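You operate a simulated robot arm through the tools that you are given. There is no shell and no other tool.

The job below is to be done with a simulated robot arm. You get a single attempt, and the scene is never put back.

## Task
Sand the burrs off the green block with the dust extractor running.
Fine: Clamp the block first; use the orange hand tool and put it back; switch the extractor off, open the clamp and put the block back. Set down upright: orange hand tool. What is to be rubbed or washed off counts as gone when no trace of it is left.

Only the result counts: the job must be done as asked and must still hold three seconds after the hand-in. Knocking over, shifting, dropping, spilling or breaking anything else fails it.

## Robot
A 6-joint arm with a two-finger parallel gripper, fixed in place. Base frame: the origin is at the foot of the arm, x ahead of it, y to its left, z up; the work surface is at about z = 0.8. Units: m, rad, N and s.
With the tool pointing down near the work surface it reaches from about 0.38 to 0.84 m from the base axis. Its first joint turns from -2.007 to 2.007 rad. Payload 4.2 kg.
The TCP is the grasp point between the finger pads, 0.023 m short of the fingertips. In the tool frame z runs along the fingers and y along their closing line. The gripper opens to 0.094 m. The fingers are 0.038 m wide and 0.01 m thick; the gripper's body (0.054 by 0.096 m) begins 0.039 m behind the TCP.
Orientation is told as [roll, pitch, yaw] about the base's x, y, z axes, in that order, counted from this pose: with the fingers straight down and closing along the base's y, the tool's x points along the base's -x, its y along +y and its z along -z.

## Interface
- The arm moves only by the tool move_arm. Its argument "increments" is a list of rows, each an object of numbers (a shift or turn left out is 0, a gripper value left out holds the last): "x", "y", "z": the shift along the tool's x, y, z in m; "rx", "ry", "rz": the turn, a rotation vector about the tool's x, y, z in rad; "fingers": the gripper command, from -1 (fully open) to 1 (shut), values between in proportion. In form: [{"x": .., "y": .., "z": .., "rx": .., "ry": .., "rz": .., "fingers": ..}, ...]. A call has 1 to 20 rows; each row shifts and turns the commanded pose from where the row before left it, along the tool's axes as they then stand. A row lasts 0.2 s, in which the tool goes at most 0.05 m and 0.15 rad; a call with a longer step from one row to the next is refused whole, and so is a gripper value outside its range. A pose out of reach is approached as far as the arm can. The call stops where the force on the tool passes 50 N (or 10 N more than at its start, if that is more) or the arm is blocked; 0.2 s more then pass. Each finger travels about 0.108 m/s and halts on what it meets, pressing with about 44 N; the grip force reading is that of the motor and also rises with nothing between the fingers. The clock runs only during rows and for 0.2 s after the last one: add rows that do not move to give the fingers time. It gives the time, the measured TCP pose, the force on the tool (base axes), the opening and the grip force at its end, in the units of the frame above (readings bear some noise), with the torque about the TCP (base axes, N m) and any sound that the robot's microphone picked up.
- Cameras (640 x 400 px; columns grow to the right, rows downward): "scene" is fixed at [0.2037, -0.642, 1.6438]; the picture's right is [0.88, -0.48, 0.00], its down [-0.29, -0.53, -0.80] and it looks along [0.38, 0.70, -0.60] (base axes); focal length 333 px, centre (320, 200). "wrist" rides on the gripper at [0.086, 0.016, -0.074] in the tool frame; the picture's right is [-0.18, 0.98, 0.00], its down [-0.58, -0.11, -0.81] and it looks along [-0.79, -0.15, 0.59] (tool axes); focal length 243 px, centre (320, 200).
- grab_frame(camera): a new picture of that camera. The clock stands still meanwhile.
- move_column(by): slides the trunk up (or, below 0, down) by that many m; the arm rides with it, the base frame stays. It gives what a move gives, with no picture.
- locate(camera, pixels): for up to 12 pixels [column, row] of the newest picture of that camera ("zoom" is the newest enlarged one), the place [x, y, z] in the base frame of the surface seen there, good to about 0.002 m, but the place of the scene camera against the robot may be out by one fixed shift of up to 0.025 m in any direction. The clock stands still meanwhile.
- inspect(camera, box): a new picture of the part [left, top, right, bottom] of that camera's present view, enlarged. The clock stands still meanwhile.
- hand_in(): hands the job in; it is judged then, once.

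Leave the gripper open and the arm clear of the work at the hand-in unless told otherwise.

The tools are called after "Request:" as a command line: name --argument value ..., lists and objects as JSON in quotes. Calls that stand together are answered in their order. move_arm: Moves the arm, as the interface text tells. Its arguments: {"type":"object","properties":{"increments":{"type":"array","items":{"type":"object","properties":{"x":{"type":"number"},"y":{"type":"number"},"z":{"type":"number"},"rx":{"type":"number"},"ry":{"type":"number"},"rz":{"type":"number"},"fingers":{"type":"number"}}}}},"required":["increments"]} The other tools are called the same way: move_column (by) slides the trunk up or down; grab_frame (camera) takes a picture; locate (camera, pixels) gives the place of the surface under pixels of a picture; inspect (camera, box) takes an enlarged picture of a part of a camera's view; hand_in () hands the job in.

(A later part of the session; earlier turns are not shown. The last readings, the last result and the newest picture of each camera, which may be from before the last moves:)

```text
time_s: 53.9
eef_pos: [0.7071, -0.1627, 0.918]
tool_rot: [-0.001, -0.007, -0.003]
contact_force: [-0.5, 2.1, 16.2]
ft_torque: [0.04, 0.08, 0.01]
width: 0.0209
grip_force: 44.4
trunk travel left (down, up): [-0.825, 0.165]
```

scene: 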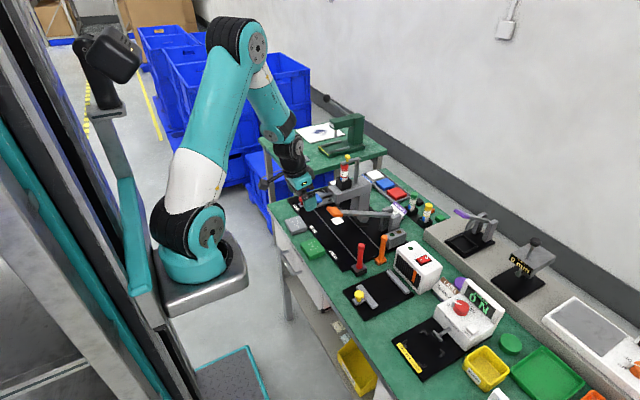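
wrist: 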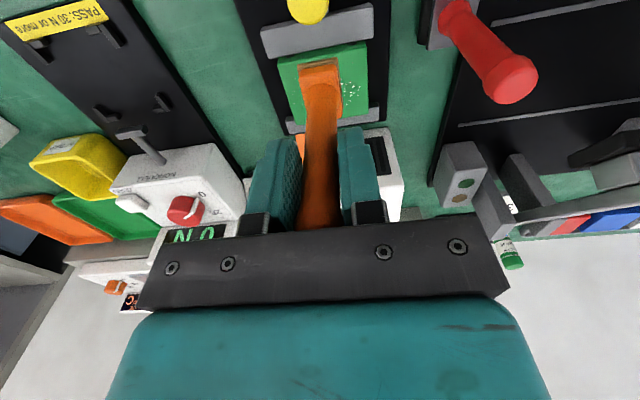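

16 N contact. Full coverage pass: strokes at x≈0.707, 0.721 and 0.734.

Request:
move_arm --increments '[{"y": -0.013}, {"y": -0.013}, {"y": 0.0125}, {"y": 0.0125}, {"y": 0.0125}, {"y": 0.0125}, {"x": -0.014}, {"y": -0.0125}, {"y": -0.0125}, {"y": -0.0125}, {"y": -0.0125}, {"x": -0.013}, {"y": 0.0125}, {"y": 0.0125}, {"y": 0.0125}, {"y": 0.0125}, {"x": 0.013}, {"y": -0.0125}, {"y": -0.0125}]'

Request:
move_arm --increments '[{"z": -0.015}, {"z": -0.03}, {"z": -0.03}, {"z": -0.02}]'

Request:
inspect --camera "scene" --box '[360, 240, 420, 300]'

Request:
grab_frame --camera "wrist"

```text
time_s: 57.9
eef_pos: [0.719, -0.1691, 0.915]
tool_rot: [-0.002, -0.001, 0.0]
contact_force: [-1.3, 2.3, 15.0]
ft_torque: [0.02, -0.01, -0.03]
width: 0.021
grip_force: 43.9
trunk travel left (down, up): [-0.825, 0.165]
```

```text
time_s: 58.9
eef_pos: [0.7193, -0.1664, 1.011]
tool_rot: [0.0, -0.005, -0.001]
contact_force: [0.9, 0.5, -1.6]
ft_torque: [0.01, 0.01, 0.0]
width: 0.0209
grip_force: 44.7
trunk travel left (down, up): [-0.825, 0.165]
```

```text
6.67 times, centred on (390, 270) of scene
```

zoom: 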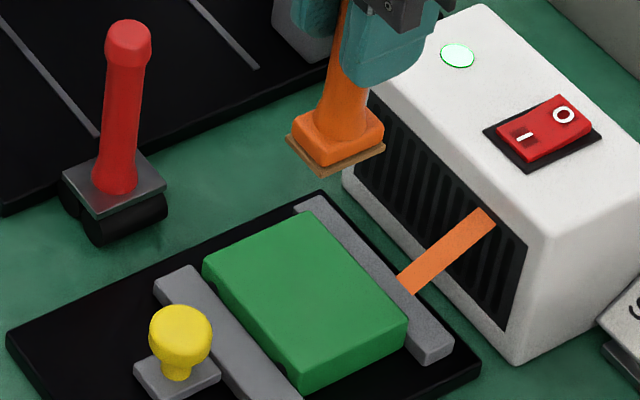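

```text
taken
```

wrist: 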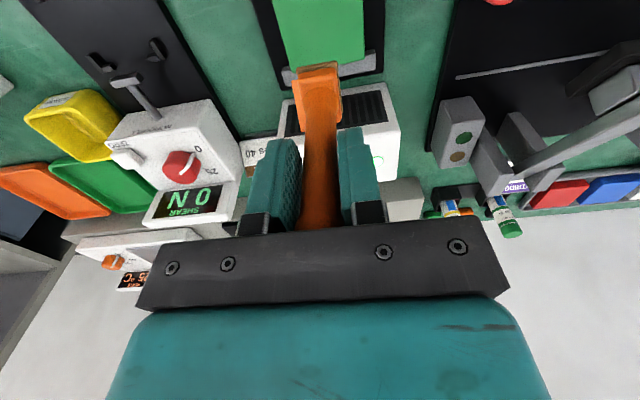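

Block is clean. Before returning the tool I measure its base in hand (near edge (298–338, 62–70)) relative to the TCP.

Request:
inspect --camera "wrist" --box '[270, 40, 370, 140]'

```text
4.00 times, centred on (320, 90) of wrist
```

zoom: 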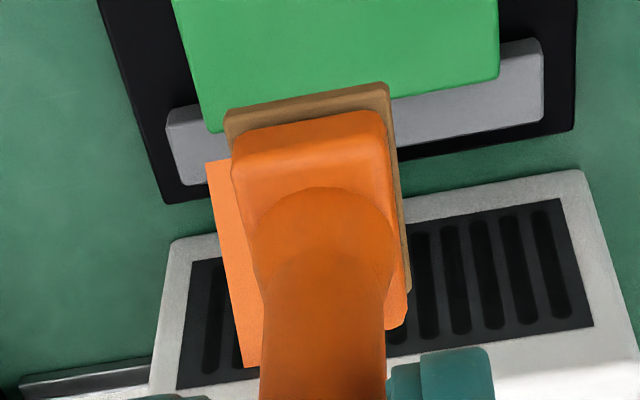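

Request:
locate --camera "zoom" --pixels '[[228, 115], [385, 90], [407, 285], [300, 105], [400, 320], [235, 150], [380, 120], [300, 130]]'

```text
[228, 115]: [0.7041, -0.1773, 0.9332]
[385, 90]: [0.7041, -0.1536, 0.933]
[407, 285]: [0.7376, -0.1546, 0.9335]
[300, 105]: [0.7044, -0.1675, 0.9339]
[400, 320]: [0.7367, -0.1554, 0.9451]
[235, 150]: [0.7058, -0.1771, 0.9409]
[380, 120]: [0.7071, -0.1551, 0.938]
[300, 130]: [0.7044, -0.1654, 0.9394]
```

The tool is level and unshifted in x/y in the grip; its pad is ~0.082 below the TCP. Carrying it back over its spot (0.7757, −0.060).

Request:
move_arm --increments '[{"x": -0.0188, "y": 0.0355}, {"x": -0.0188, "y": 0.0355}, {"x": -0.0188, "y": 0.0355}, {}]'

Request:
move_arm --increments '[{"z": 0.035}, {"z": 0.035}, {"z": 0.035}, {"z": 0.012}, {}]'

Request:
inspect --camera "wrist" --box '[250, 20, 400, 220]'

```text
time_s: 59.9
eef_pos: [0.7777, -0.0604, 1.0114]
tool_rot: [0.001, -0.005, -0.001]
contact_force: [-0.2, -0.4, -1.0]
ft_torque: [-0.01, -0.01, -0.01]
width: 0.0211
grip_force: 43.7
trunk travel left (down, up): [-0.825, 0.165]
```

```text
time_s: 61.1
eef_pos: [0.7736, -0.0604, 0.8941]
tool_rot: [0.0, -0.006, 0.0]
contact_force: [-0.1, 1.1, -0.7]
ft_torque: [0.01, 0.01, -0.01]
width: 0.021
grip_force: 44.0
trunk travel left (down, up): [-0.825, 0.165]
```

```text
2.00 times, centred on (325, 120) of wrist
```

zoom: 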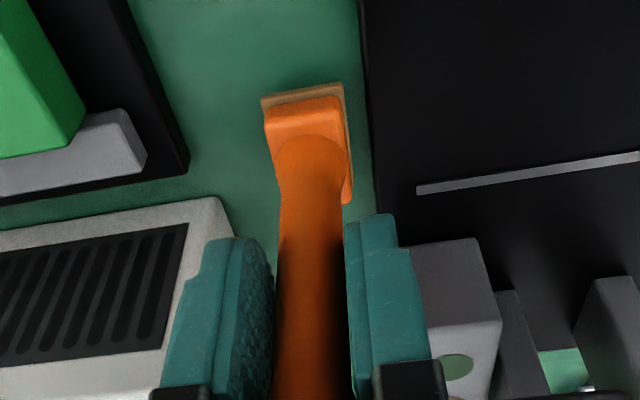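

Checking the pad edge against its original place (near edge x≈0.760, y −0.0727…−0.0478).

Request:
locate --camera "zoom" --pixels '[[264, 98], [342, 86], [303, 92], [350, 180], [270, 112], [300, 110]]'

```text
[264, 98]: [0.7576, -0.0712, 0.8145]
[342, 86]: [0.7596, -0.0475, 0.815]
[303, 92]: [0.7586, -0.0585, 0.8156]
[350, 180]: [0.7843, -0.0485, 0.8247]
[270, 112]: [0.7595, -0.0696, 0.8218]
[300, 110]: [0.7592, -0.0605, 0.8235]
```

Within 1–2 mm. Lowering with a 1 mm x correction: 9 mm, then 1 mm steps.

Request:
move_arm --increments '[{"x": -0.0012, "y": -0.0005, "z": 0.005}, {"z": 0.004}, {}]'

Request:
move_arm --increments '[{"z": 0.001}, {"z": 0.001}, {}]'

```text
time_s: 61.9
eef_pos: [0.7783, -0.0596, 0.8855]
tool_rot: [-0.001, -0.005, -0.001]
contact_force: [0.7, -0.5, -0.8]
ft_torque: [0.03, 0.01, -0.02]
width: 0.0209
grip_force: 43.8
trunk travel left (down, up): [-0.825, 0.165]
```

```text
time_s: 62.7
eef_pos: [0.7766, -0.0595, 0.8831]
tool_rot: [0.0, -0.005, 0.0]
contact_force: [0.6, 0.2, -0.8]
ft_torque: [-0.02, -0.01, -0.01]
width: 0.021
grip_force: 43.8
trunk travel left (down, up): [-0.825, 0.165]
```

Request:
move_arm --increments '[{"z": 0.001}, {}]'

Request:
move_arm --increments '[{"z": 0.0008}, {}]'

```text
time_s: 63.3
eef_pos: [0.7767, -0.0608, 0.882]
tool_rot: [-0.001, -0.006, 0.0]
contact_force: [0.3, 0.0, -0.4]
ft_torque: [0.05, 0.01, -0.02]
width: 0.0206
grip_force: 43.9
trunk travel left (down, up): [-0.825, 0.165]
```

```text
time_s: 63.9
eef_pos: [0.7777, -0.0604, 0.8824]
tool_rot: [0.0, -0.005, -0.001]
contact_force: [-1.1, 1.2, 2.3]
ft_torque: [0.07, 0.08, 0.03]
width: 0.0208
grip_force: 44.0
trunk travel left (down, up): [-0.825, 0.165]
```

The base touches the table (≈3 N). Opening the fingers partly (to ~0.05 wide, clear of the extractor).

Request:
move_arm --increments '[{"fingers": 0.4}, {"fingers": -0.1}, {}]'

Request:
inspect --camera "wrist" --box '[250, 20, 400, 220]'

```text
time_s: 64.7
eef_pos: [0.7782, -0.0596, 0.8814]
tool_rot: [0.0, -0.005, 0.0]
contact_force: [-0.6, 0.4, -0.4]
ft_torque: [0.0, 0.0, 0.03]
width: 0.0513
grip_force: 0.0
trunk travel left (down, up): [-0.825, 0.165]
```

```text
2.00 times, centred on (325, 120) of wrist
```

zoom: 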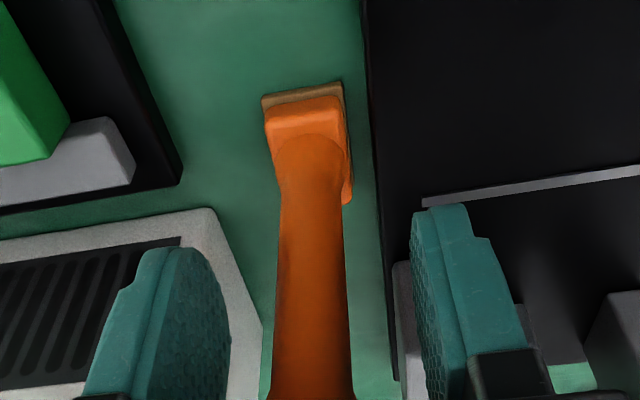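

Tool stands free between the fingers. Rising straight up and checking it stands upright.

Request:
move_arm --increments '[{"z": -0.01}, {"z": -0.03}, {"z": -0.04}, {"z": -0.04}]'

Request:
inspect --camera "scene" --box '[350, 210, 430, 290]'

Request:
inspect --camera "wrist" --box '[270, 0, 370, 150]'

```text
time_s: 65.7
eef_pos: [0.778, -0.0576, 1.0019]
tool_rot: [0.001, -0.002, 0.0]
contact_force: [0.5, -0.3, -0.6]
ft_torque: [-0.02, 0.05, -0.03]
width: 0.0517
grip_force: 0.1
trunk travel left (down, up): [-0.825, 0.165]
```

```text
5.00 times, centred on (390, 250) of scene
```

zoom: 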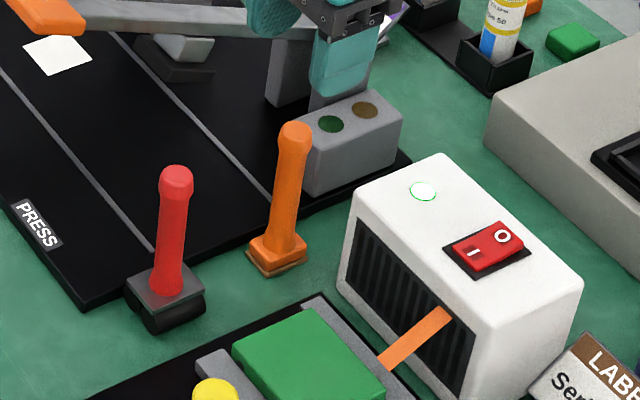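

```text
2.67 times, centred on (320, 75) of wrist
```

zoom: 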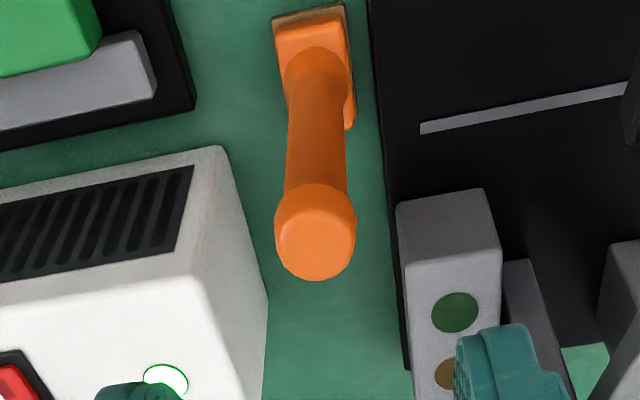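

Request:
locate --camera "zoom" --pixels '[[275, 28], [340, 12], [315, 235], [280, 220], [352, 220], [315, 188], [351, 115], [312, 40], [315, 160]]'

```text
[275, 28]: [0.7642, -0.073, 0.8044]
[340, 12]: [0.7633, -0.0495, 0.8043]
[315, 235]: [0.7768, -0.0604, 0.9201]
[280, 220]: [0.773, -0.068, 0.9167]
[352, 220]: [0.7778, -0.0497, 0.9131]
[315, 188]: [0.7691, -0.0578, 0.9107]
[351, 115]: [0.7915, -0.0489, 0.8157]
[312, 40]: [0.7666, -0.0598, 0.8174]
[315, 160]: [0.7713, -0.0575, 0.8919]
```

The tool stands upright. Comparing its place with the earlier 8× scene zoom (base corners were at (257,288), (290,327), (358,297); head at (338,100)).

Request:
inspect --camera "scene" --box '[362, 225, 402, 275]'

```text
8.00 times, centred on (382, 250) of scene
```

zoom: 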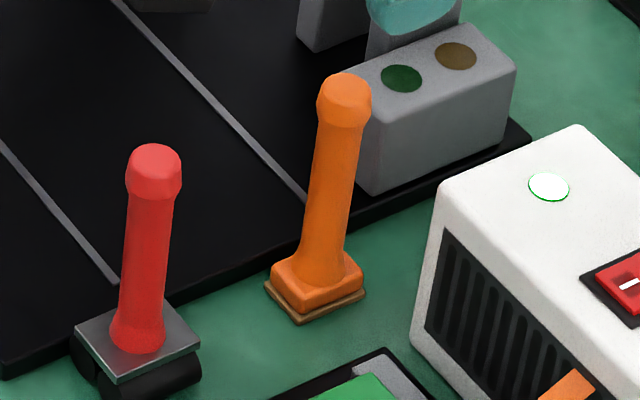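

The tool is back within ~3 mm and upright. Now switching the extractor off: closing the fingers, rising, moving to y≈−0.183 and tilting 0.35 rad again.

Request:
move_arm --increments '[{"z": -0.04, "fingers": -0.1}, {"z": -0.02, "y": -0.042, "fingers": 1}, {"y": -0.042, "fingers": 1}, {"y": -0.0414, "ry": -0.0875}, {"x": -0.015, "ry": -0.0875}, {"x": -0.02, "ry": -0.0875}, {"x": -0.02, "ry": -0.0875}, {}]'

Request:
inspect --camera "wrist" --box '[230, 0, 430, 200]'

```text
time_s: 67.5
eef_pos: [0.8332, -0.1846, 1.0717]
tool_rot: [0.001, -0.356, 0.001]
contact_force: [-0.6, 0.6, 0.6]
ft_torque: [0.0, 0.0, 0.01]
width: 0.0001
grip_force: 42.6
trunk travel left (down, up): [-0.825, 0.165]
```

```text
2.00 times, centred on (330, 100) of wrist
```

zoom: 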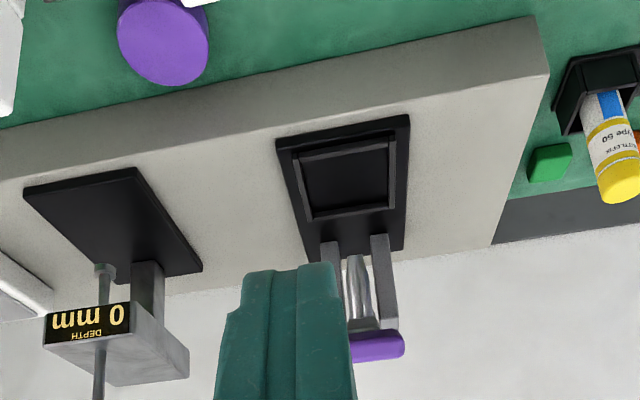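

Checking ledge height and nearby instruments so the arm doesn't touch them.

Request:
locate --camera "zoom" --pixels '[[330, 70], [330, 105], [270, 200], [340, 130], [130, 180], [120, 340], [150, 280], [375, 350], [380, 260], [60, 320]]'

Request:
inspect --camera "scene" --box '[360, 170, 520, 300]'

```text
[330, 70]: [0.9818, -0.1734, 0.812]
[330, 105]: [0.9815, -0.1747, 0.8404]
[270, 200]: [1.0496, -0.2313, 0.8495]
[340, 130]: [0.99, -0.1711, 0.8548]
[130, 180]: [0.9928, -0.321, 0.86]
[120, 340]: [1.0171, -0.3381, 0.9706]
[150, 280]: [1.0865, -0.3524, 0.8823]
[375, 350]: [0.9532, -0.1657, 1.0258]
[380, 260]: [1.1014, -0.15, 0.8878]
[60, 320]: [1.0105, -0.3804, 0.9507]
```

```text
3.08 times, centred on (440, 235) of scene
```

zoom: 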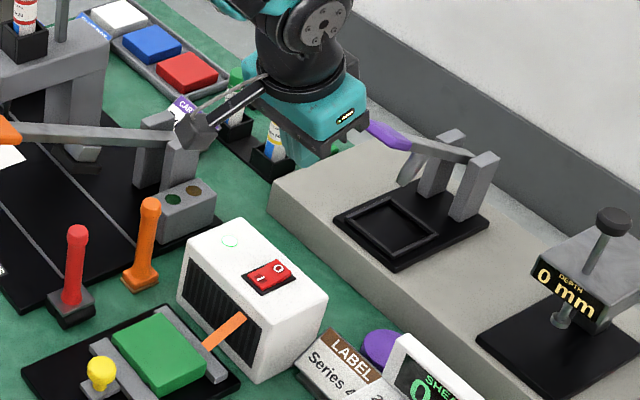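

Purple lever handle is ~0.95 in x, well clear. Descending to just above the "O" half: TCP (0.8585, −0.183, 0.950).

Request:
move_arm --increments '[{"x": 0.0045, "z": 0.0307}, {"x": 0.0045, "z": 0.0307}, {"x": 0.0045, "y": 0.001, "z": 0.0307}, {"x": 0.0045, "z": 0.0307}, {}]'

Request:
inspect --camera "wrist" --box '[240, 0, 400, 160]'

```text
time_s: 68.7
eef_pos: [0.8576, -0.1826, 0.9506]
tool_rot: [-0.001, -0.355, 0.0]
contact_force: [0.5, 0.3, 0.5]
ft_torque: [-0.03, -0.02, -0.02]
width: 0.0
grip_force: 42.6
trunk travel left (down, up): [-0.825, 0.165]
```

```text
2.50 times, centred on (320, 80) of wrist
```

zoom: 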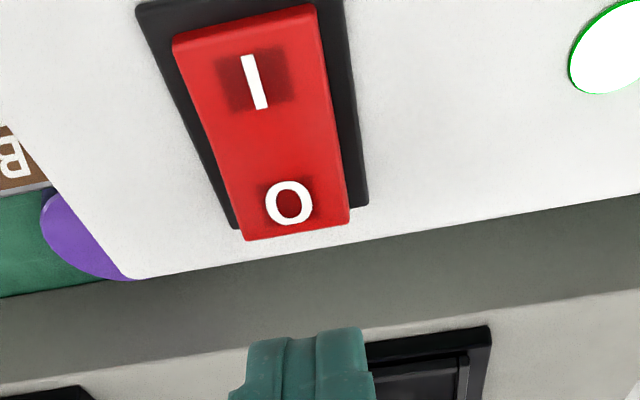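

Locating fingertip edge and the rocker's "O" half.

Request:
locate --camera "zoom" --pixels '[[270, 348], [340, 335], [300, 355], [290, 202], [300, 225], [255, 80], [260, 130], [240, 235], [345, 215], [250, 45]]'

```text
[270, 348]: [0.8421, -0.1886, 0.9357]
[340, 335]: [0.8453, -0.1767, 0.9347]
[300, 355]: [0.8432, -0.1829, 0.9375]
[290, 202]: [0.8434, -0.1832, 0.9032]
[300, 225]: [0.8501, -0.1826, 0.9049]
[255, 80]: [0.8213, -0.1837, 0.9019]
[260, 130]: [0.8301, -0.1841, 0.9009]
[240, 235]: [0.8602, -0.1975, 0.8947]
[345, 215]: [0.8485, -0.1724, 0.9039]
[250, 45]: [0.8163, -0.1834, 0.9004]
```

Fingertip edge is over the "O" half. Going straight down 15 mm, then 1.5 mm steps.

Request:
move_arm --increments '[{"x": 0.0048, "z": 0.0146}, {"x": 0.0005, "z": 0.0014}, {"x": 0.0005, "z": 0.0014}]'

Request:
inspect --camera "scene" --box '[380, 220, 470, 310]'

```text
time_s: 69.5
eef_pos: [0.8563, -0.1818, 0.9327]
tool_rot: [0.0, -0.354, 0.001]
contact_force: [-0.2, -0.6, 0.4]
ft_torque: [0.0, 0.01, -0.04]
width: 0.0002
grip_force: 43.2
trunk travel left (down, up): [-0.825, 0.165]
```

```text
4.44 times, centred on (425, 265) of scene
```

zoom: 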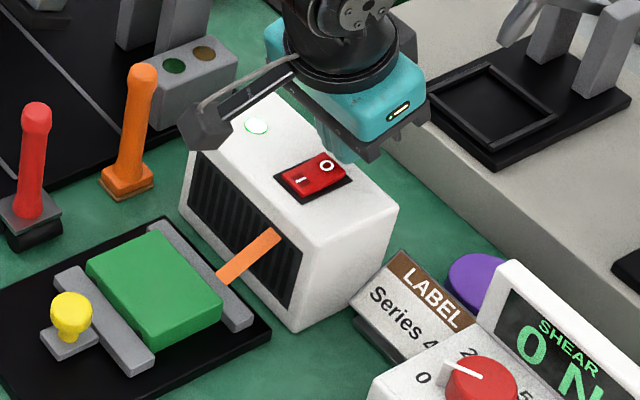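

Not touching yet. Continuing down in ~1.2 mm steps.

Request:
move_arm --increments '[{"x": 0.0004, "z": 0.0011}, {"x": 0.0004, "z": 0.0011}, {}]'

```text
time_s: 70.3
eef_pos: [0.8582, -0.1823, 0.9287]
tool_rot: [0.001, -0.354, -0.001]
contact_force: [0.2, 0.9, 0.2]
ft_torque: [-0.01, 0.01, 0.02]
width: 0.0001
grip_force: 42.4
trunk travel left (down, up): [-0.825, 0.165]
```

Request:
move_arm --increments '[{"x": 0.0004, "z": 0.0011}, {"x": 0.0004, "z": 0.0011}, {}]'

Request:
inspect --camera "wrist" --box '[240, 0, 400, 160]'

```text
time_s: 71.1
eef_pos: [0.8588, -0.1828, 0.9285]
tool_rot: [-0.002, -0.357, -0.001]
contact_force: [-1.6, -0.2, 13.0]
ft_torque: [-0.01, 0.18, -0.06]
width: 0.0002
grip_force: 42.7
trunk travel left (down, up): [-0.825, 0.165]
```

```text
2.50 times, centred on (320, 80) of wrist
```

zoom: 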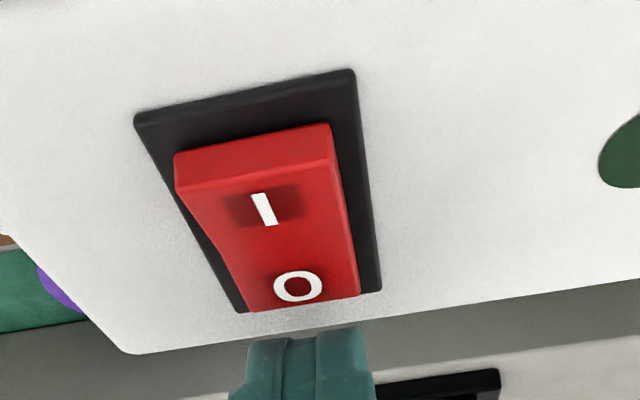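

The lamp is dark and the "I" half is up again: the extractor is off. Lifting straight up, then checking the scene.

Request:
move_arm --increments '[{"x": -0.0103, "z": -0.0282}, {"x": -0.0137, "z": -0.0376}, {"x": -0.0103, "z": -0.0282}, {"x": 0.03, "ry": 0.0875}, {"x": 0.04, "ry": 0.0875}, {"x": 0.04, "ry": 0.0875}, {"x": 0.04, "ry": 0.0875, "fingers": -1}, {"x": 0.03, "fingers": -1}]'

Request:
inspect --camera "scene" --box '[340, 210, 460, 310]'

Request:
grab_frame --camera "wrist"

```text
time_s: 72.9
eef_pos: [0.68, -0.1834, 0.9973]
tool_rot: [0.0, -0.004, 0.0]
contact_force: [-0.3, -0.5, 0.9]
ft_torque: [0.01, 0.01, -0.03]
width: 0.0941
grip_force: 0.1
trunk travel left (down, up): [-0.825, 0.165]
```

```text
4.00 times, centred on (400, 260) of scene
```

zoom: 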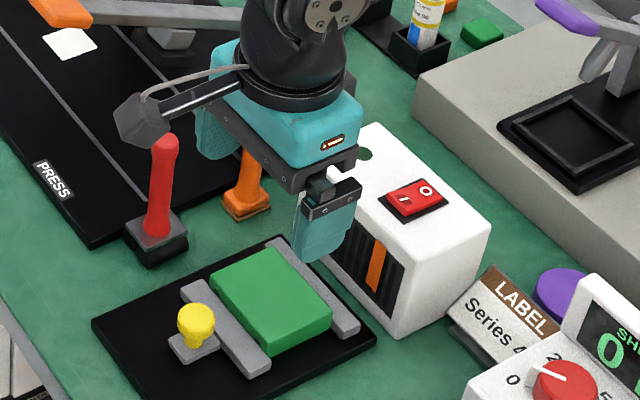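

```text
taken
```

wrist: 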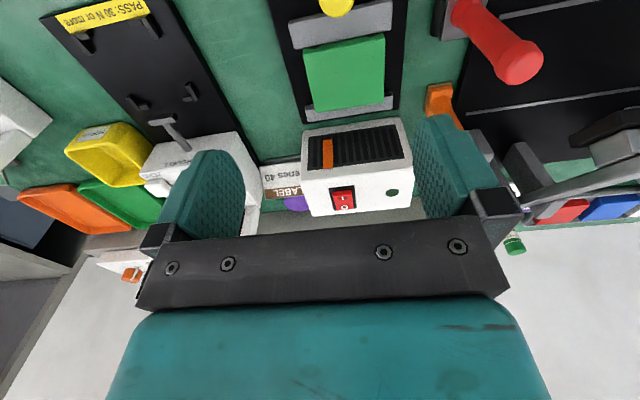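

Extractor off, ribbon hanging. Next: open the clamp. Moving above the knob at (0.647, −0.1648) and down.

Request:
move_arm --increments '[{"x": 0.0165, "y": 0.0093, "z": 0.025}, {"x": 0.0165, "y": 0.0093, "z": 0.025}, {"z": 0.03}, {"z": 0.03}, {"z": 0.035}, {"z": 0.0055}, {}]'

Request:
inspect --camera "wrist" --box '[240, 60, 420, 230]'

```text
time_s: 74.5
eef_pos: [0.6487, -0.1652, 0.8424]
tool_rot: [0.0, -0.005, 0.001]
contact_force: [-0.5, -0.9, -0.1]
ft_torque: [0.02, -0.04, 0.0]
width: 0.0937
grip_force: 0.0
trunk travel left (down, up): [-0.825, 0.165]
```

```text
2.35 times, centred on (330, 145) of wrist
```

zoom: 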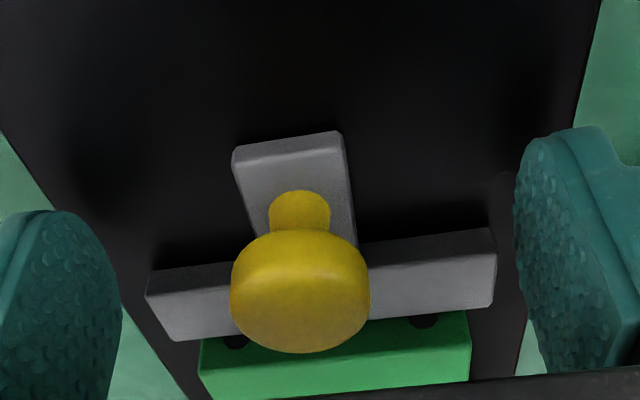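

Knob is between the fingers. Raising 3 mm to match the earlier grip height and closing.

Request:
move_arm --increments '[{"z": -0.003}, {"fingers": 1}, {}, {}, {}]'

```text
time_s: 75.7
eef_pos: [0.6489, -0.165, 0.8465]
tool_rot: [0.003, -0.006, 0.002]
contact_force: [-0.9, 10.7, -12.5]
ft_torque: [0.82, -0.79, 0.36]
width: 0.0899
grip_force: 45.2
trunk travel left (down, up): [-0.825, 0.165]
```

The fingers stopped at 0.090 wide – they must have caught the ends of the jaw bar rather than the knob. Opening again at once and checking.

Request:
move_arm --increments '[{"fingers": -1}, {}, {"z": -0.02}, {"z": -0.03}, {}]'

Request:
inspect --camera "wrist" --box '[220, 40, 440, 230]'

Request:
inspect --camera "scene" --box '[340, 230, 430, 310]'

```text
time_s: 76.9
eef_pos: [0.6512, -0.1639, 0.8971]
tool_rot: [0.0, -0.002, 0.0]
contact_force: [-0.3, 0.8, 0.4]
ft_torque: [-0.04, 0.04, 0.0]
width: 0.0941
grip_force: 0.1
trunk travel left (down, up): [-0.825, 0.165]
```

```text
2.11 times, centred on (330, 135) of wrist
```

zoom: 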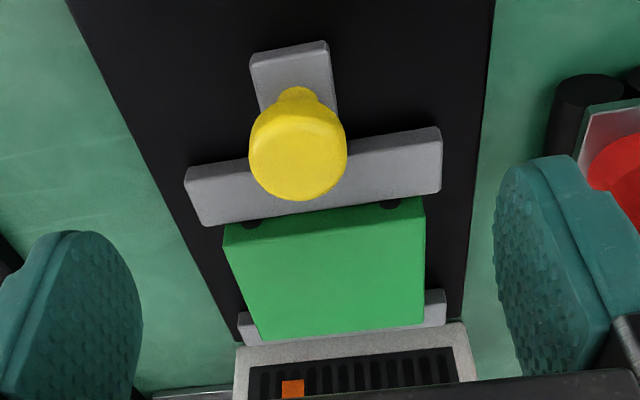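

```text
5.00 times, centred on (385, 270) of scene
```

zoom: 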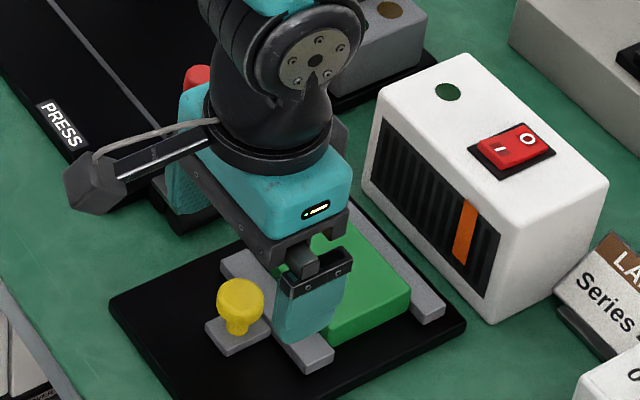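

Nothing disturbed. Measuring knob and jaw edges from this view.

Request:
locate --camera "zoom" --pixels '[[298, 150], [298, 192], [253, 150], [345, 150], [298, 108], [190, 180], [436, 140], [438, 180], [205, 215], [290, 60]]'

```text
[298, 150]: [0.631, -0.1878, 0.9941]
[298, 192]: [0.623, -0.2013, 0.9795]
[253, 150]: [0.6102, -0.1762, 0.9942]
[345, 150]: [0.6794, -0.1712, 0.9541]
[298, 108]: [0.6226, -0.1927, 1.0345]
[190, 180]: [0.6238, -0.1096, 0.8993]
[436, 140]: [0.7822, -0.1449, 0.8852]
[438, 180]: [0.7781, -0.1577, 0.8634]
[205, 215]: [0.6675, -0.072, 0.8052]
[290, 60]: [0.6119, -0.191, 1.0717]
```

That used the scene zoom. Retaking the wrist zoom and locating.

Request:
inspect --camera "wrist" --box '[220, 40, 440, 230]'

Request:
locate --camera "zoom" --pixels '[[298, 150], [298, 192], [253, 150], [345, 150], [298, 108], [190, 180], [436, 135], [438, 185], [205, 220], [290, 60], [255, 60]]'

```text
2.11 times, centred on (330, 135) of wrist
```

zoom: 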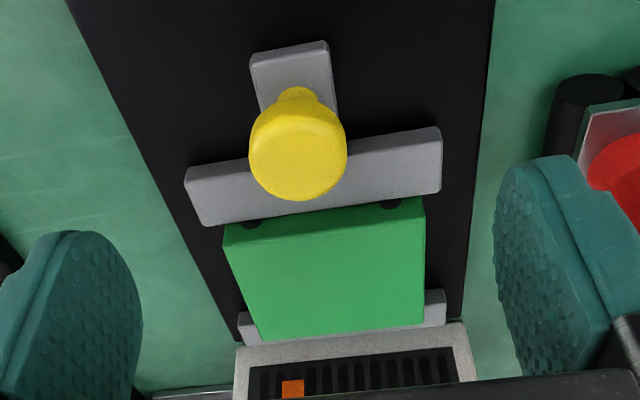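

```text
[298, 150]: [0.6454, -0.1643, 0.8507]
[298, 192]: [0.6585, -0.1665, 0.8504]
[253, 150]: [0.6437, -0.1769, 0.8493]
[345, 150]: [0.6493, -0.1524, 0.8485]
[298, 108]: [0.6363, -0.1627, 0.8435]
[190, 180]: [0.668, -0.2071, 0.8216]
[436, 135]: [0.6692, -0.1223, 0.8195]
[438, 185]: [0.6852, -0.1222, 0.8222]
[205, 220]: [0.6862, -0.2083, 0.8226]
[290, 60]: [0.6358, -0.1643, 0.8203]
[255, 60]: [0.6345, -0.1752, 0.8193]
```

Jaw's near edge is at x≈0.668, knob centre ≈0.647; I was ~2 mm too far forward and low. I'll grip with TCP at x≈0.645 and z≈0.853 (tips above the jaw top).

Request:
move_arm --increments '[{"x": 0.0055, "z": 0.02}, {"z": 0.022}, {}]'

Request:
inspect --camera "scene" --box '[340, 230, 430, 310]'

```text
time_s: 77.7
eef_pos: [0.6438, -0.1653, 0.8558]
tool_rot: [0.002, -0.006, 0.001]
contact_force: [-0.3, 1.2, -0.3]
ft_torque: [0.0, -0.01, -0.01]
width: 0.0941
grip_force: 0.1
trunk travel left (down, up): [-0.825, 0.165]
```

```text
5.00 times, centred on (385, 270) of scene
```

zoom: 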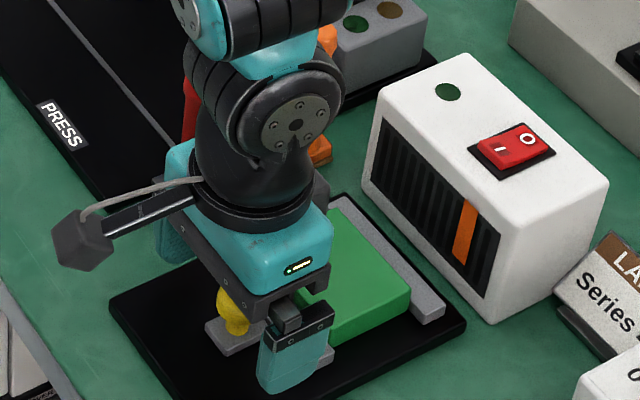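

Now (0.644, −0.165, 0.856). Lowering 2 mm more and closing on the knob.

Request:
move_arm --increments '[{"z": 0.002}, {"fingers": 1}, {}, {}, {}]'

```text
time_s: 78.9
eef_pos: [0.6434, -0.1652, 0.8547]
tool_rot: [-0.001, -0.004, 0.001]
contact_force: [0.2, 2.9, -0.5]
ft_torque: [0.07, -0.12, 0.02]
width: 0.0273
grip_force: 44.8
trunk travel left (down, up): [-0.825, 0.165]
```

Knob gripped (width 0.027). Pulling back in small steps.

Request:
move_arm --increments '[{"x": 0.004}, {"x": 0.005}, {"x": 0.006}, {"x": 0.006}]'

Request:
inspect --camera "scene" --box '[340, 230, 430, 310]'

```text
time_s: 79.9
eef_pos: [0.6212, -0.1655, 0.8542]
tool_rot: [0.002, -0.002, -0.001]
contact_force: [0.4, 3.8, -10.9]
ft_torque: [0.07, -0.86, 0.01]
width: 0.0273
grip_force: 45.1
trunk travel left (down, up): [-0.825, 0.165]
```

```text
5.00 times, centred on (385, 270) of scene
```

zoom: 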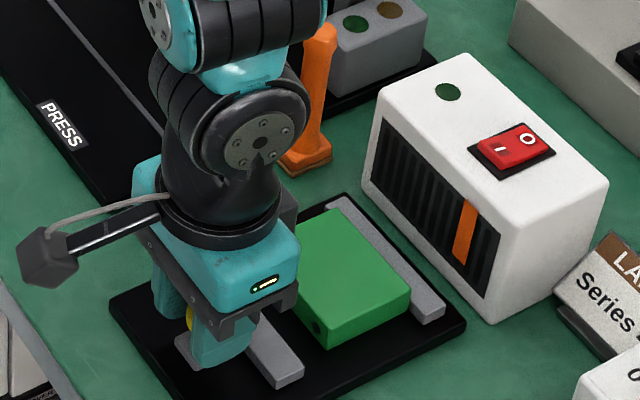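

The jaw opens with it. Pulling the remaining ~13 mm to its original position.

Request:
move_arm --increments '[{"x": 0.005}, {"x": 0.005}, {"x": 0.003}, {}]'

```text
time_s: 80.9
eef_pos: [0.6075, -0.1654, 0.8539]
tool_rot: [0.001, -0.005, 0.001]
contact_force: [0.2, 1.0, -1.7]
ft_torque: [-0.02, 1.11, 0.02]
width: 0.0272
grip_force: 44.7
trunk travel left (down, up): [-0.825, 0.165]
```

Near its original position. One more mm to see whether the end stop is reached, then release.

Request:
move_arm --increments '[{"x": 0.001}, {}]'

```text
time_s: 81.5
eef_pos: [0.6093, -0.1658, 0.8546]
tool_rot: [-0.003, -0.008, 0.0]
contact_force: [5.6, -2.1, 6.8]
ft_torque: [-0.06, 0.57, -0.02]
width: 0.0271
grip_force: 45.1
trunk travel left (down, up): [-0.825, 0.165]
```

+5.6 N: end stop reached; the clamp is fully open. Releasing and rising.

Request:
move_arm --increments '[{"fingers": -1}, {}, {"z": -0.03}, {"z": -0.04}, {"z": -0.03}]'

Request:
grab_frame --camera "wrist"

Request:
inspect --camera "wrist" --box '[240, 20, 440, 220]'

```text
time_s: 82.7
eef_pos: [0.61, -0.1649, 0.9563]
tool_rot: [0.0, -0.004, -0.001]
contact_force: [-0.1, -0.4, -0.8]
ft_torque: [-0.01, 0.03, 0.0]
width: 0.094
grip_force: 0.0
trunk travel left (down, up): [-0.825, 0.165]
```

```text
taken
```

wrist: 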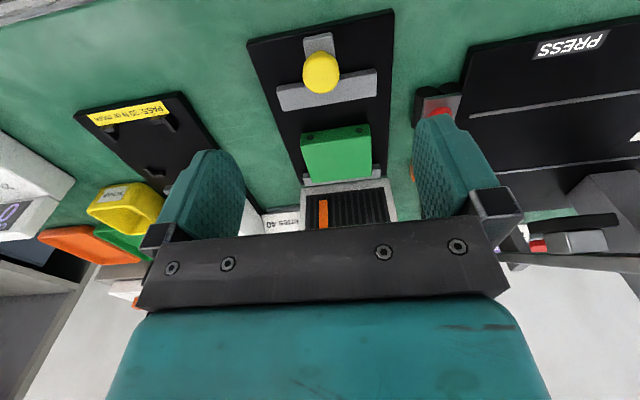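

```text
2.00 times, centred on (340, 120) of wrist
```

zoom: 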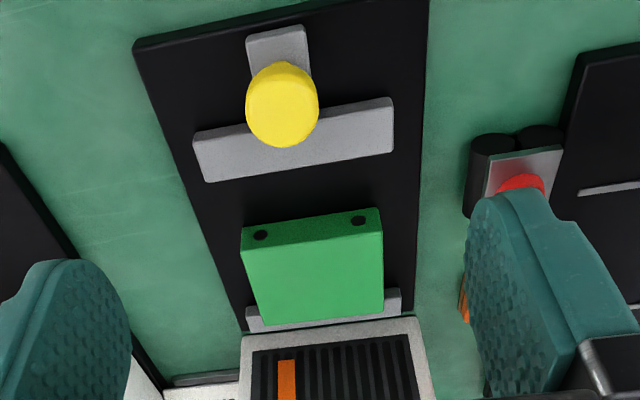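

Clamp open. Locating the block's corners and jaw for the pick.

Request:
locate --camera "zoom" --pixels '[[246, 255], [378, 232], [380, 305], [264, 322], [320, 280], [246, 230], [378, 212], [283, 105], [200, 175], [390, 148], [262, 326], [398, 305]]'

```text
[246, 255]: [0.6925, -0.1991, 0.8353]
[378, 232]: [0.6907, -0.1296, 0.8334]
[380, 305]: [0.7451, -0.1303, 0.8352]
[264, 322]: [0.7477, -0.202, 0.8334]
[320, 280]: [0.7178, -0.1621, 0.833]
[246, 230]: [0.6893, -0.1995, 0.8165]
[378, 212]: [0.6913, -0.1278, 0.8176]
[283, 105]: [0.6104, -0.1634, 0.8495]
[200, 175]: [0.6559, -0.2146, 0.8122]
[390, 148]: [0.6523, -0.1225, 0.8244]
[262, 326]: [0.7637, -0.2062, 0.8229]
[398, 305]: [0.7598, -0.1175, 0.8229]
```

Block centre (0.7215, −0.164), top 0.8345. Tilting 0.2 rad as in the first grasp and moving over the block.

Request:
move_arm --increments '[{"x": -0.035, "ry": -0.1}, {"x": -0.035, "ry": -0.1}, {"x": -0.033}, {}]'

```text
time_s: 83.7
eef_pos: [0.7097, -0.1634, 0.9656]
tool_rot: [0.001, -0.206, 0.0]
contact_force: [0.5, 0.0, 0.1]
ft_torque: [-0.01, 0.02, -0.02]
width: 0.0939
grip_force: 0.0
trunk travel left (down, up): [-0.825, 0.165]
```

Descending to z≈0.870 above the block.

Request:
move_arm --increments '[{"x": 0.0044, "z": 0.0316, "ry": 0.005}, {"x": 0.0044, "z": 0.0316}, {"x": 0.0044, "z": 0.0316}, {}]'

Request:
inspect --camera "wrist" --box '[180, 40, 460, 220]'

```text
time_s: 84.7
eef_pos: [0.7156, -0.1636, 0.8697]
tool_rot: [0.0, -0.2, 0.0]
contact_force: [0.4, -0.5, 0.1]
ft_torque: [-0.01, 0.0, 0.01]
width: 0.0944
grip_force: 0.1
trunk travel left (down, up): [-0.825, 0.165]
```

```text
2.22 times, centred on (320, 130) of wrist
```

zoom: 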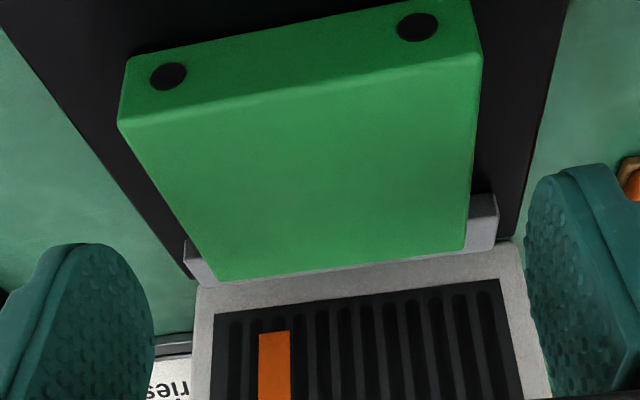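

Close-up shows the block is spotless. Lowering to the grasp height (0.843).

Request:
move_arm --increments '[{"x": 0.0026, "z": 0.013}, {"x": 0.0026, "z": 0.0128}, {}]'

Request:
move_arm --increments '[{"fingers": 1}, {}, {}]'

```text
time_s: 85.5
eef_pos: [0.7172, -0.1637, 0.8436]
tool_rot: [-0.001, -0.2, -0.001]
contact_force: [0.0, -0.9, 0.5]
ft_torque: [-0.04, -0.03, 0.01]
width: 0.0939
grip_force: 0.1
trunk travel left (down, up): [-0.825, 0.165]
```

```text
time_s: 86.3
eef_pos: [0.7154, -0.1648, 0.8437]
tool_rot: [0.0, -0.2, 0.0]
contact_force: [-0.9, -0.2, -0.1]
ft_torque: [-0.01, 0.01, -0.01]
width: 0.0737
grip_force: 44.2
trunk travel left (down, up): [-0.825, 0.165]
```

Block held (0.0737). Lifting straight up, then retracting to x≈0.55.

Request:
move_arm --increments '[{"x": -0.003, "z": -0.0147}, {"x": -0.006, "z": -0.0294}, {"x": -0.006, "z": -0.0294}, {"x": -0.003, "z": -0.0147}]'

Request:
move_arm --increments '[{"x": 0.0397, "z": -0.00805}, {"x": 0.0397, "z": -0.00805}, {"x": 0.0397, "z": -0.00805}, {"x": 0.0397, "z": -0.00805}]'

Request:
grab_frame --camera "wrist"

```text
time_s: 87.3
eef_pos: [0.7155, -0.1655, 0.9317]
tool_rot: [-0.001, -0.2, 0.0]
contact_force: [0.1, 0.0, -0.5]
ft_torque: [-0.01, 0.02, -0.02]
width: 0.074
grip_force: 44.0
trunk travel left (down, up): [-0.825, 0.165]
```

```text
time_s: 88.3
eef_pos: [0.553, -0.1676, 0.9324]
tool_rot: [-0.001, -0.2, 0.0]
contact_force: [-0.1, 0.9, -2.0]
ft_torque: [-0.02, 0.02, -0.01]
width: 0.0739
grip_force: 44.1
trunk travel left (down, up): [-0.825, 0.165]
```

```text
taken
```

wrist: 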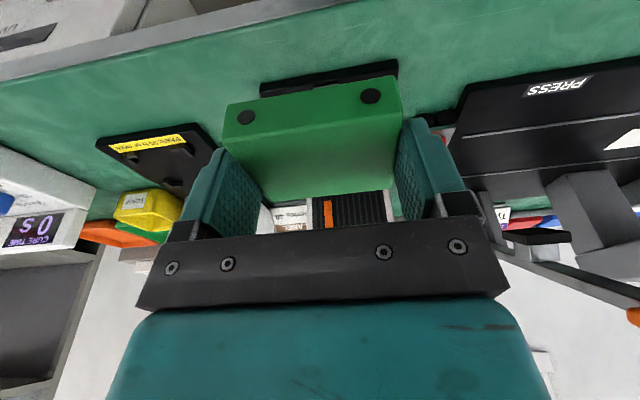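

Measuring the block in hand for its offset from the TCP.

Request:
locate --camera "wrist" --pixels '[[230, 110], [392, 84], [245, 118], [370, 97], [300, 145], [276, 197], [390, 184], [330, 190], [320, 95]]'

```text
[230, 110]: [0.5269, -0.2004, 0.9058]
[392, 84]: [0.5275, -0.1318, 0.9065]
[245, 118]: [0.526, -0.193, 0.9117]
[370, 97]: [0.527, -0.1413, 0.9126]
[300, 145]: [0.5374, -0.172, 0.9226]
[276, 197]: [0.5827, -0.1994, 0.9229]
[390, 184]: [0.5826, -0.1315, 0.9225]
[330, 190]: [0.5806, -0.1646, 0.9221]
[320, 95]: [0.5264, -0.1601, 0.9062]
```

Same hold as before. Moving left along y to ≈0.0965 at this retracted x.

Request:
move_arm --increments '[{"y": 0.0435}, {"y": 0.0435}, {"y": 0.0435}, {"y": 0.0435}, {"y": 0.0435}, {"y": 0.0435}, {}]'

Request:
inspect --camera "scene" --box '[260, 150, 420, 280]'

```text
time_s: 89.9
eef_pos: [0.5555, 0.0953, 0.9301]
tool_rot: [0.0, -0.199, 0.0]
contact_force: [0.7, 0.3, -1.3]
ft_torque: [0.0, 0.01, -0.01]
width: 0.0742
grip_force: 43.9
trunk travel left (down, up): [-0.825, 0.165]
```

```text
3.08 times, centred on (340, 215) of scene
```

zoom: 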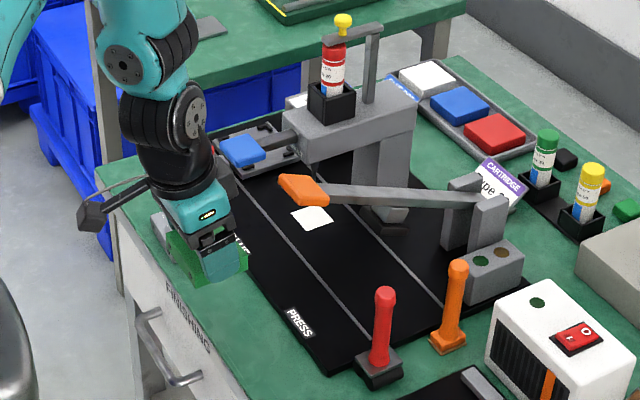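

Lowering to the original spot: first to (0.591, 0.0965, 0.850).

Request:
move_arm --increments '[{"x": -0.0063, "y": 0.0004, "z": 0.0285}, {"x": -0.0063, "y": 0.0004, "z": 0.0285}, {"x": -0.0063, "y": 0.0004, "z": 0.0285}, {}]'

Request:
grab_frame --camera "wrist"

```text
time_s: 90.9
eef_pos: [0.5892, 0.0943, 0.8507]
tool_rot: [0.0, -0.2, -0.001]
contact_force: [-1.1, 0.1, -0.6]
ft_torque: [-0.03, -0.01, 0.02]
width: 0.0738
grip_force: 44.4
trunk travel left (down, up): [-0.825, 0.165]
```

```text
taken
```

wrist: 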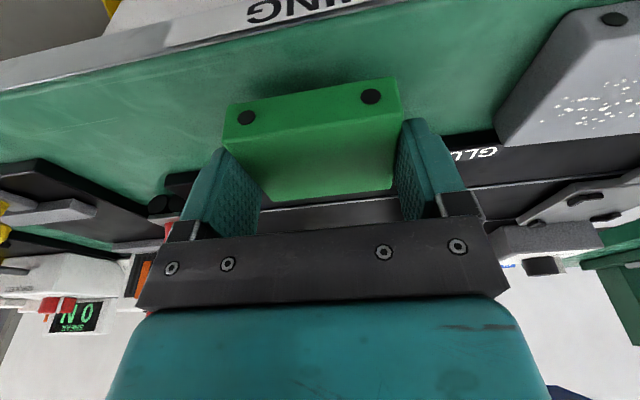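

Checking the block's near face and ends against the original (near face x≈0.565, y≈0.0595–0.132).

Request:
locate --camera "wrist" --pixels '[[230, 110], [392, 84], [245, 118], [370, 97], [320, 95], [276, 195], [390, 183], [330, 188]]'

```text
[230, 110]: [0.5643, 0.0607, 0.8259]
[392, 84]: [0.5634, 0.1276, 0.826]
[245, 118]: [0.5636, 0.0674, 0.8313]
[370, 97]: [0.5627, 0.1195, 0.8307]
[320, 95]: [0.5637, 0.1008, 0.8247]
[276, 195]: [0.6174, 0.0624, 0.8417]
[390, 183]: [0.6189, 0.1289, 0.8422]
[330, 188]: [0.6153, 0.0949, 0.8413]
```

About 2 mm to correct in y and 1 mm in x. Lowering 15.5 mm with this correction.

Request:
move_arm --increments '[{"x": 0.001, "y": 0.001, "z": 0.0077}, {"x": 0.0011, "y": 0.001, "z": 0.0077}, {}]'

Request:
move_arm --increments '[{"x": 0.0002, "z": 0.001}, {"x": 0.0002, "z": 0.001}, {}]'

```text
time_s: 91.7
eef_pos: [0.592, 0.0989, 0.8347]
tool_rot: [0.0, -0.198, 0.001]
contact_force: [0.8, 0.8, -0.7]
ft_torque: [-0.02, 0.02, 0.03]
width: 0.0741
grip_force: 44.0
trunk travel left (down, up): [-0.825, 0.165]
```

```text
time_s: 92.5
eef_pos: [0.5904, 0.0985, 0.8342]
tool_rot: [0.0, -0.199, 0.001]
contact_force: [0.3, 0.1, -0.7]
ft_torque: [-0.01, 0.0, -0.07]
width: 0.074
grip_force: 43.7
trunk travel left (down, up): [-0.825, 0.165]
```

Request:
move_arm --increments '[{"x": 0.0002, "z": 0.001}, {}]'

Request:
move_arm --increments '[{"x": 0.0002, "z": 0.001}, {}]'

```text
time_s: 93.1
eef_pos: [0.591, 0.0976, 0.834]
tool_rot: [-0.001, -0.198, -0.002]
contact_force: [0.1, 0.9, -0.4]
ft_torque: [0.0, -0.01, 0.02]
width: 0.0739
grip_force: 43.5
trunk travel left (down, up): [-0.825, 0.165]
```

```text
time_s: 93.7
eef_pos: [0.589, 0.0995, 0.8319]
tool_rot: [-0.001, -0.197, -0.001]
contact_force: [-1.2, -0.5, -1.5]
ft_torque: [0.01, -0.01, -0.01]
width: 0.0742
grip_force: 43.9
trunk travel left (down, up): [-0.825, 0.165]
```

No contact yet; continuing in 0.8 mm steps.

Request:
move_arm --increments '[{"x": 0.0002, "z": 0.0008}, {}]'

Request:
grab_frame --camera "wrist"

Request:
locate --camera "wrist" --pixels '[[230, 110], [392, 84], [245, 118], [370, 97], [320, 95], [276, 195], [390, 183]]'

```text
time_s: 94.3
eef_pos: [0.591, 0.0968, 0.8315]
tool_rot: [0.001, -0.2, 0.0]
contact_force: [0.1, 0.0, 0.4]
ft_torque: [0.0, 0.01, 0.0]
width: 0.0739
grip_force: 44.4
trunk travel left (down, up): [-0.825, 0.165]
```

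```text
taken
```

wrist: 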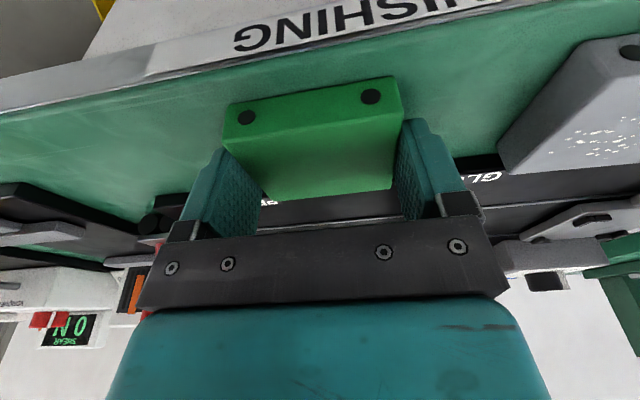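

```text
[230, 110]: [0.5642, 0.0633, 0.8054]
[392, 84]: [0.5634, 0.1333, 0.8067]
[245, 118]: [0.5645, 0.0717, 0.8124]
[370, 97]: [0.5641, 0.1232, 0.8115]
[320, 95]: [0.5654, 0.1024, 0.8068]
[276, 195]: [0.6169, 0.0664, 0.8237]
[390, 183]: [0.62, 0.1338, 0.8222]
```

Now y is ~1.5–2 mm beyond the original; correcting by −1.5 mm and lowering the last bit.

Request:
move_arm --increments '[{"x": -0.0001, "z": -0.0005}, {"y": -0.0015}, {"x": 0.0002, "z": 0.001}, {}]'

Request:
move_arm --increments '[{"x": 0.0001, "z": 0.0007}, {}]'

```text
time_s: 95.3
eef_pos: [0.5915, 0.0979, 0.8324]
tool_rot: [0.001, -0.201, -0.001]
contact_force: [0.0, -0.3, -1.3]
ft_torque: [-0.01, 0.0, -0.02]
width: 0.0741
grip_force: 43.8
trunk travel left (down, up): [-0.825, 0.165]
```

```text
time_s: 95.9
eef_pos: [0.5913, 0.0989, 0.8323]
tool_rot: [-0.001, -0.201, -0.001]
contact_force: [2.0, -1.0, 5.1]
ft_torque: [-0.09, 0.04, 0.06]
width: 0.074
grip_force: 44.1
trunk travel left (down, up): [-0.825, 0.165]
```

Contact (+5 N): the block rests on the bench. Opening the fingers and rising.

Request:
move_arm --increments '[{"fingers": -1}, {}, {}]'

Request:
move_arm --increments '[{"x": -0.003, "z": -0.0147}, {"x": -0.006, "z": -0.0294}, {"x": 0.009, "z": -0.035}, {"x": 0.009, "z": -0.035}, {"x": 0.009, "z": -0.03}]'

Request:
inspect --camera "scene" --box '[260, 190, 400, 280]'

Request:
grab_frame --camera "wrist"

```text
time_s: 96.7
eef_pos: [0.5909, 0.0982, 0.8305]
tool_rot: [0.002, -0.199, 0.0]
contact_force: [-1.2, -0.5, -0.1]
ft_torque: [0.0, -0.02, -0.02]
width: 0.0941
grip_force: 0.0
trunk travel left (down, up): [-0.825, 0.165]
```

```text
time_s: 97.9
eef_pos: [0.5428, 0.0989, 0.9708]
tool_rot: [0.0, -0.199, 0.002]
contact_force: [-0.2, 0.3, -0.1]
ft_torque: [0.03, 0.04, 0.01]
width: 0.0939
grip_force: 0.0
trunk travel left (down, up): [-0.825, 0.165]
```

```text
4.44 times, centred on (330, 235) of scene
```

zoom: 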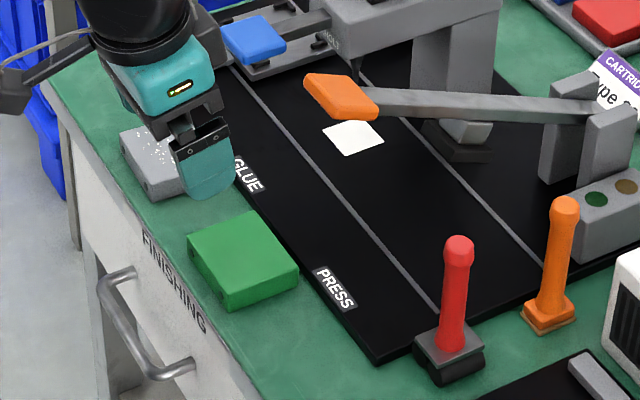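

```text
taken
```

wrist: 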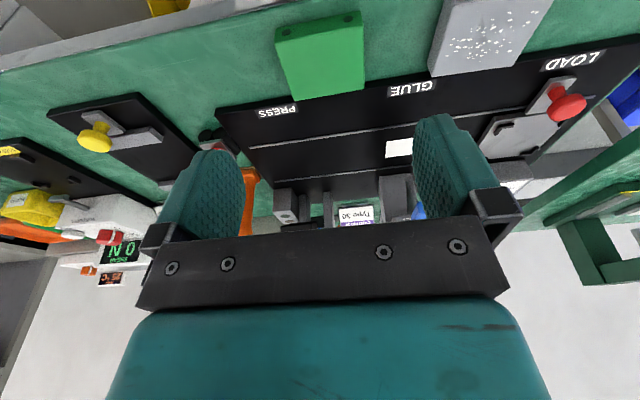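

The block is back and clean. Verifying its position in a wrist zoom.

Request:
inspect --camera "wrist" --box '[260, 0, 380, 110]'

Request:
locate --camera "zoom" --pixels '[[170, 345], [428, 310], [418, 95], [120, 145], [270, 230], [150, 250], [425, 200]]'

```text
3.64 times, centred on (320, 55) of wrist
```

zoom: 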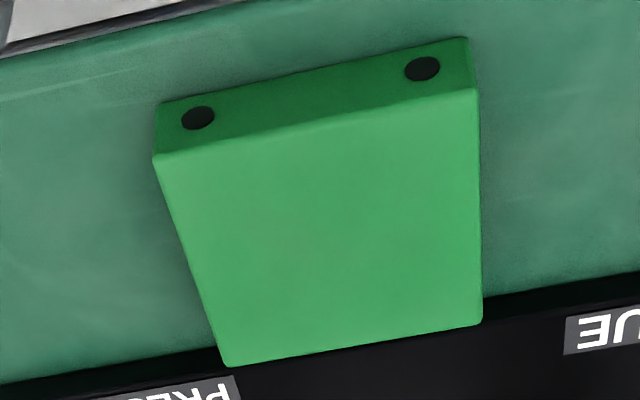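

```text
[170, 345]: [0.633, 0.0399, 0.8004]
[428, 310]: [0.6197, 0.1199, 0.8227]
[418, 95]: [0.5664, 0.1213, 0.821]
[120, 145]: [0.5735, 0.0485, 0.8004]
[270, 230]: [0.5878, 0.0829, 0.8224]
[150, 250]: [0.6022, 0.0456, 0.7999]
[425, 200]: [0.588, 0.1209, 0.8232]
```

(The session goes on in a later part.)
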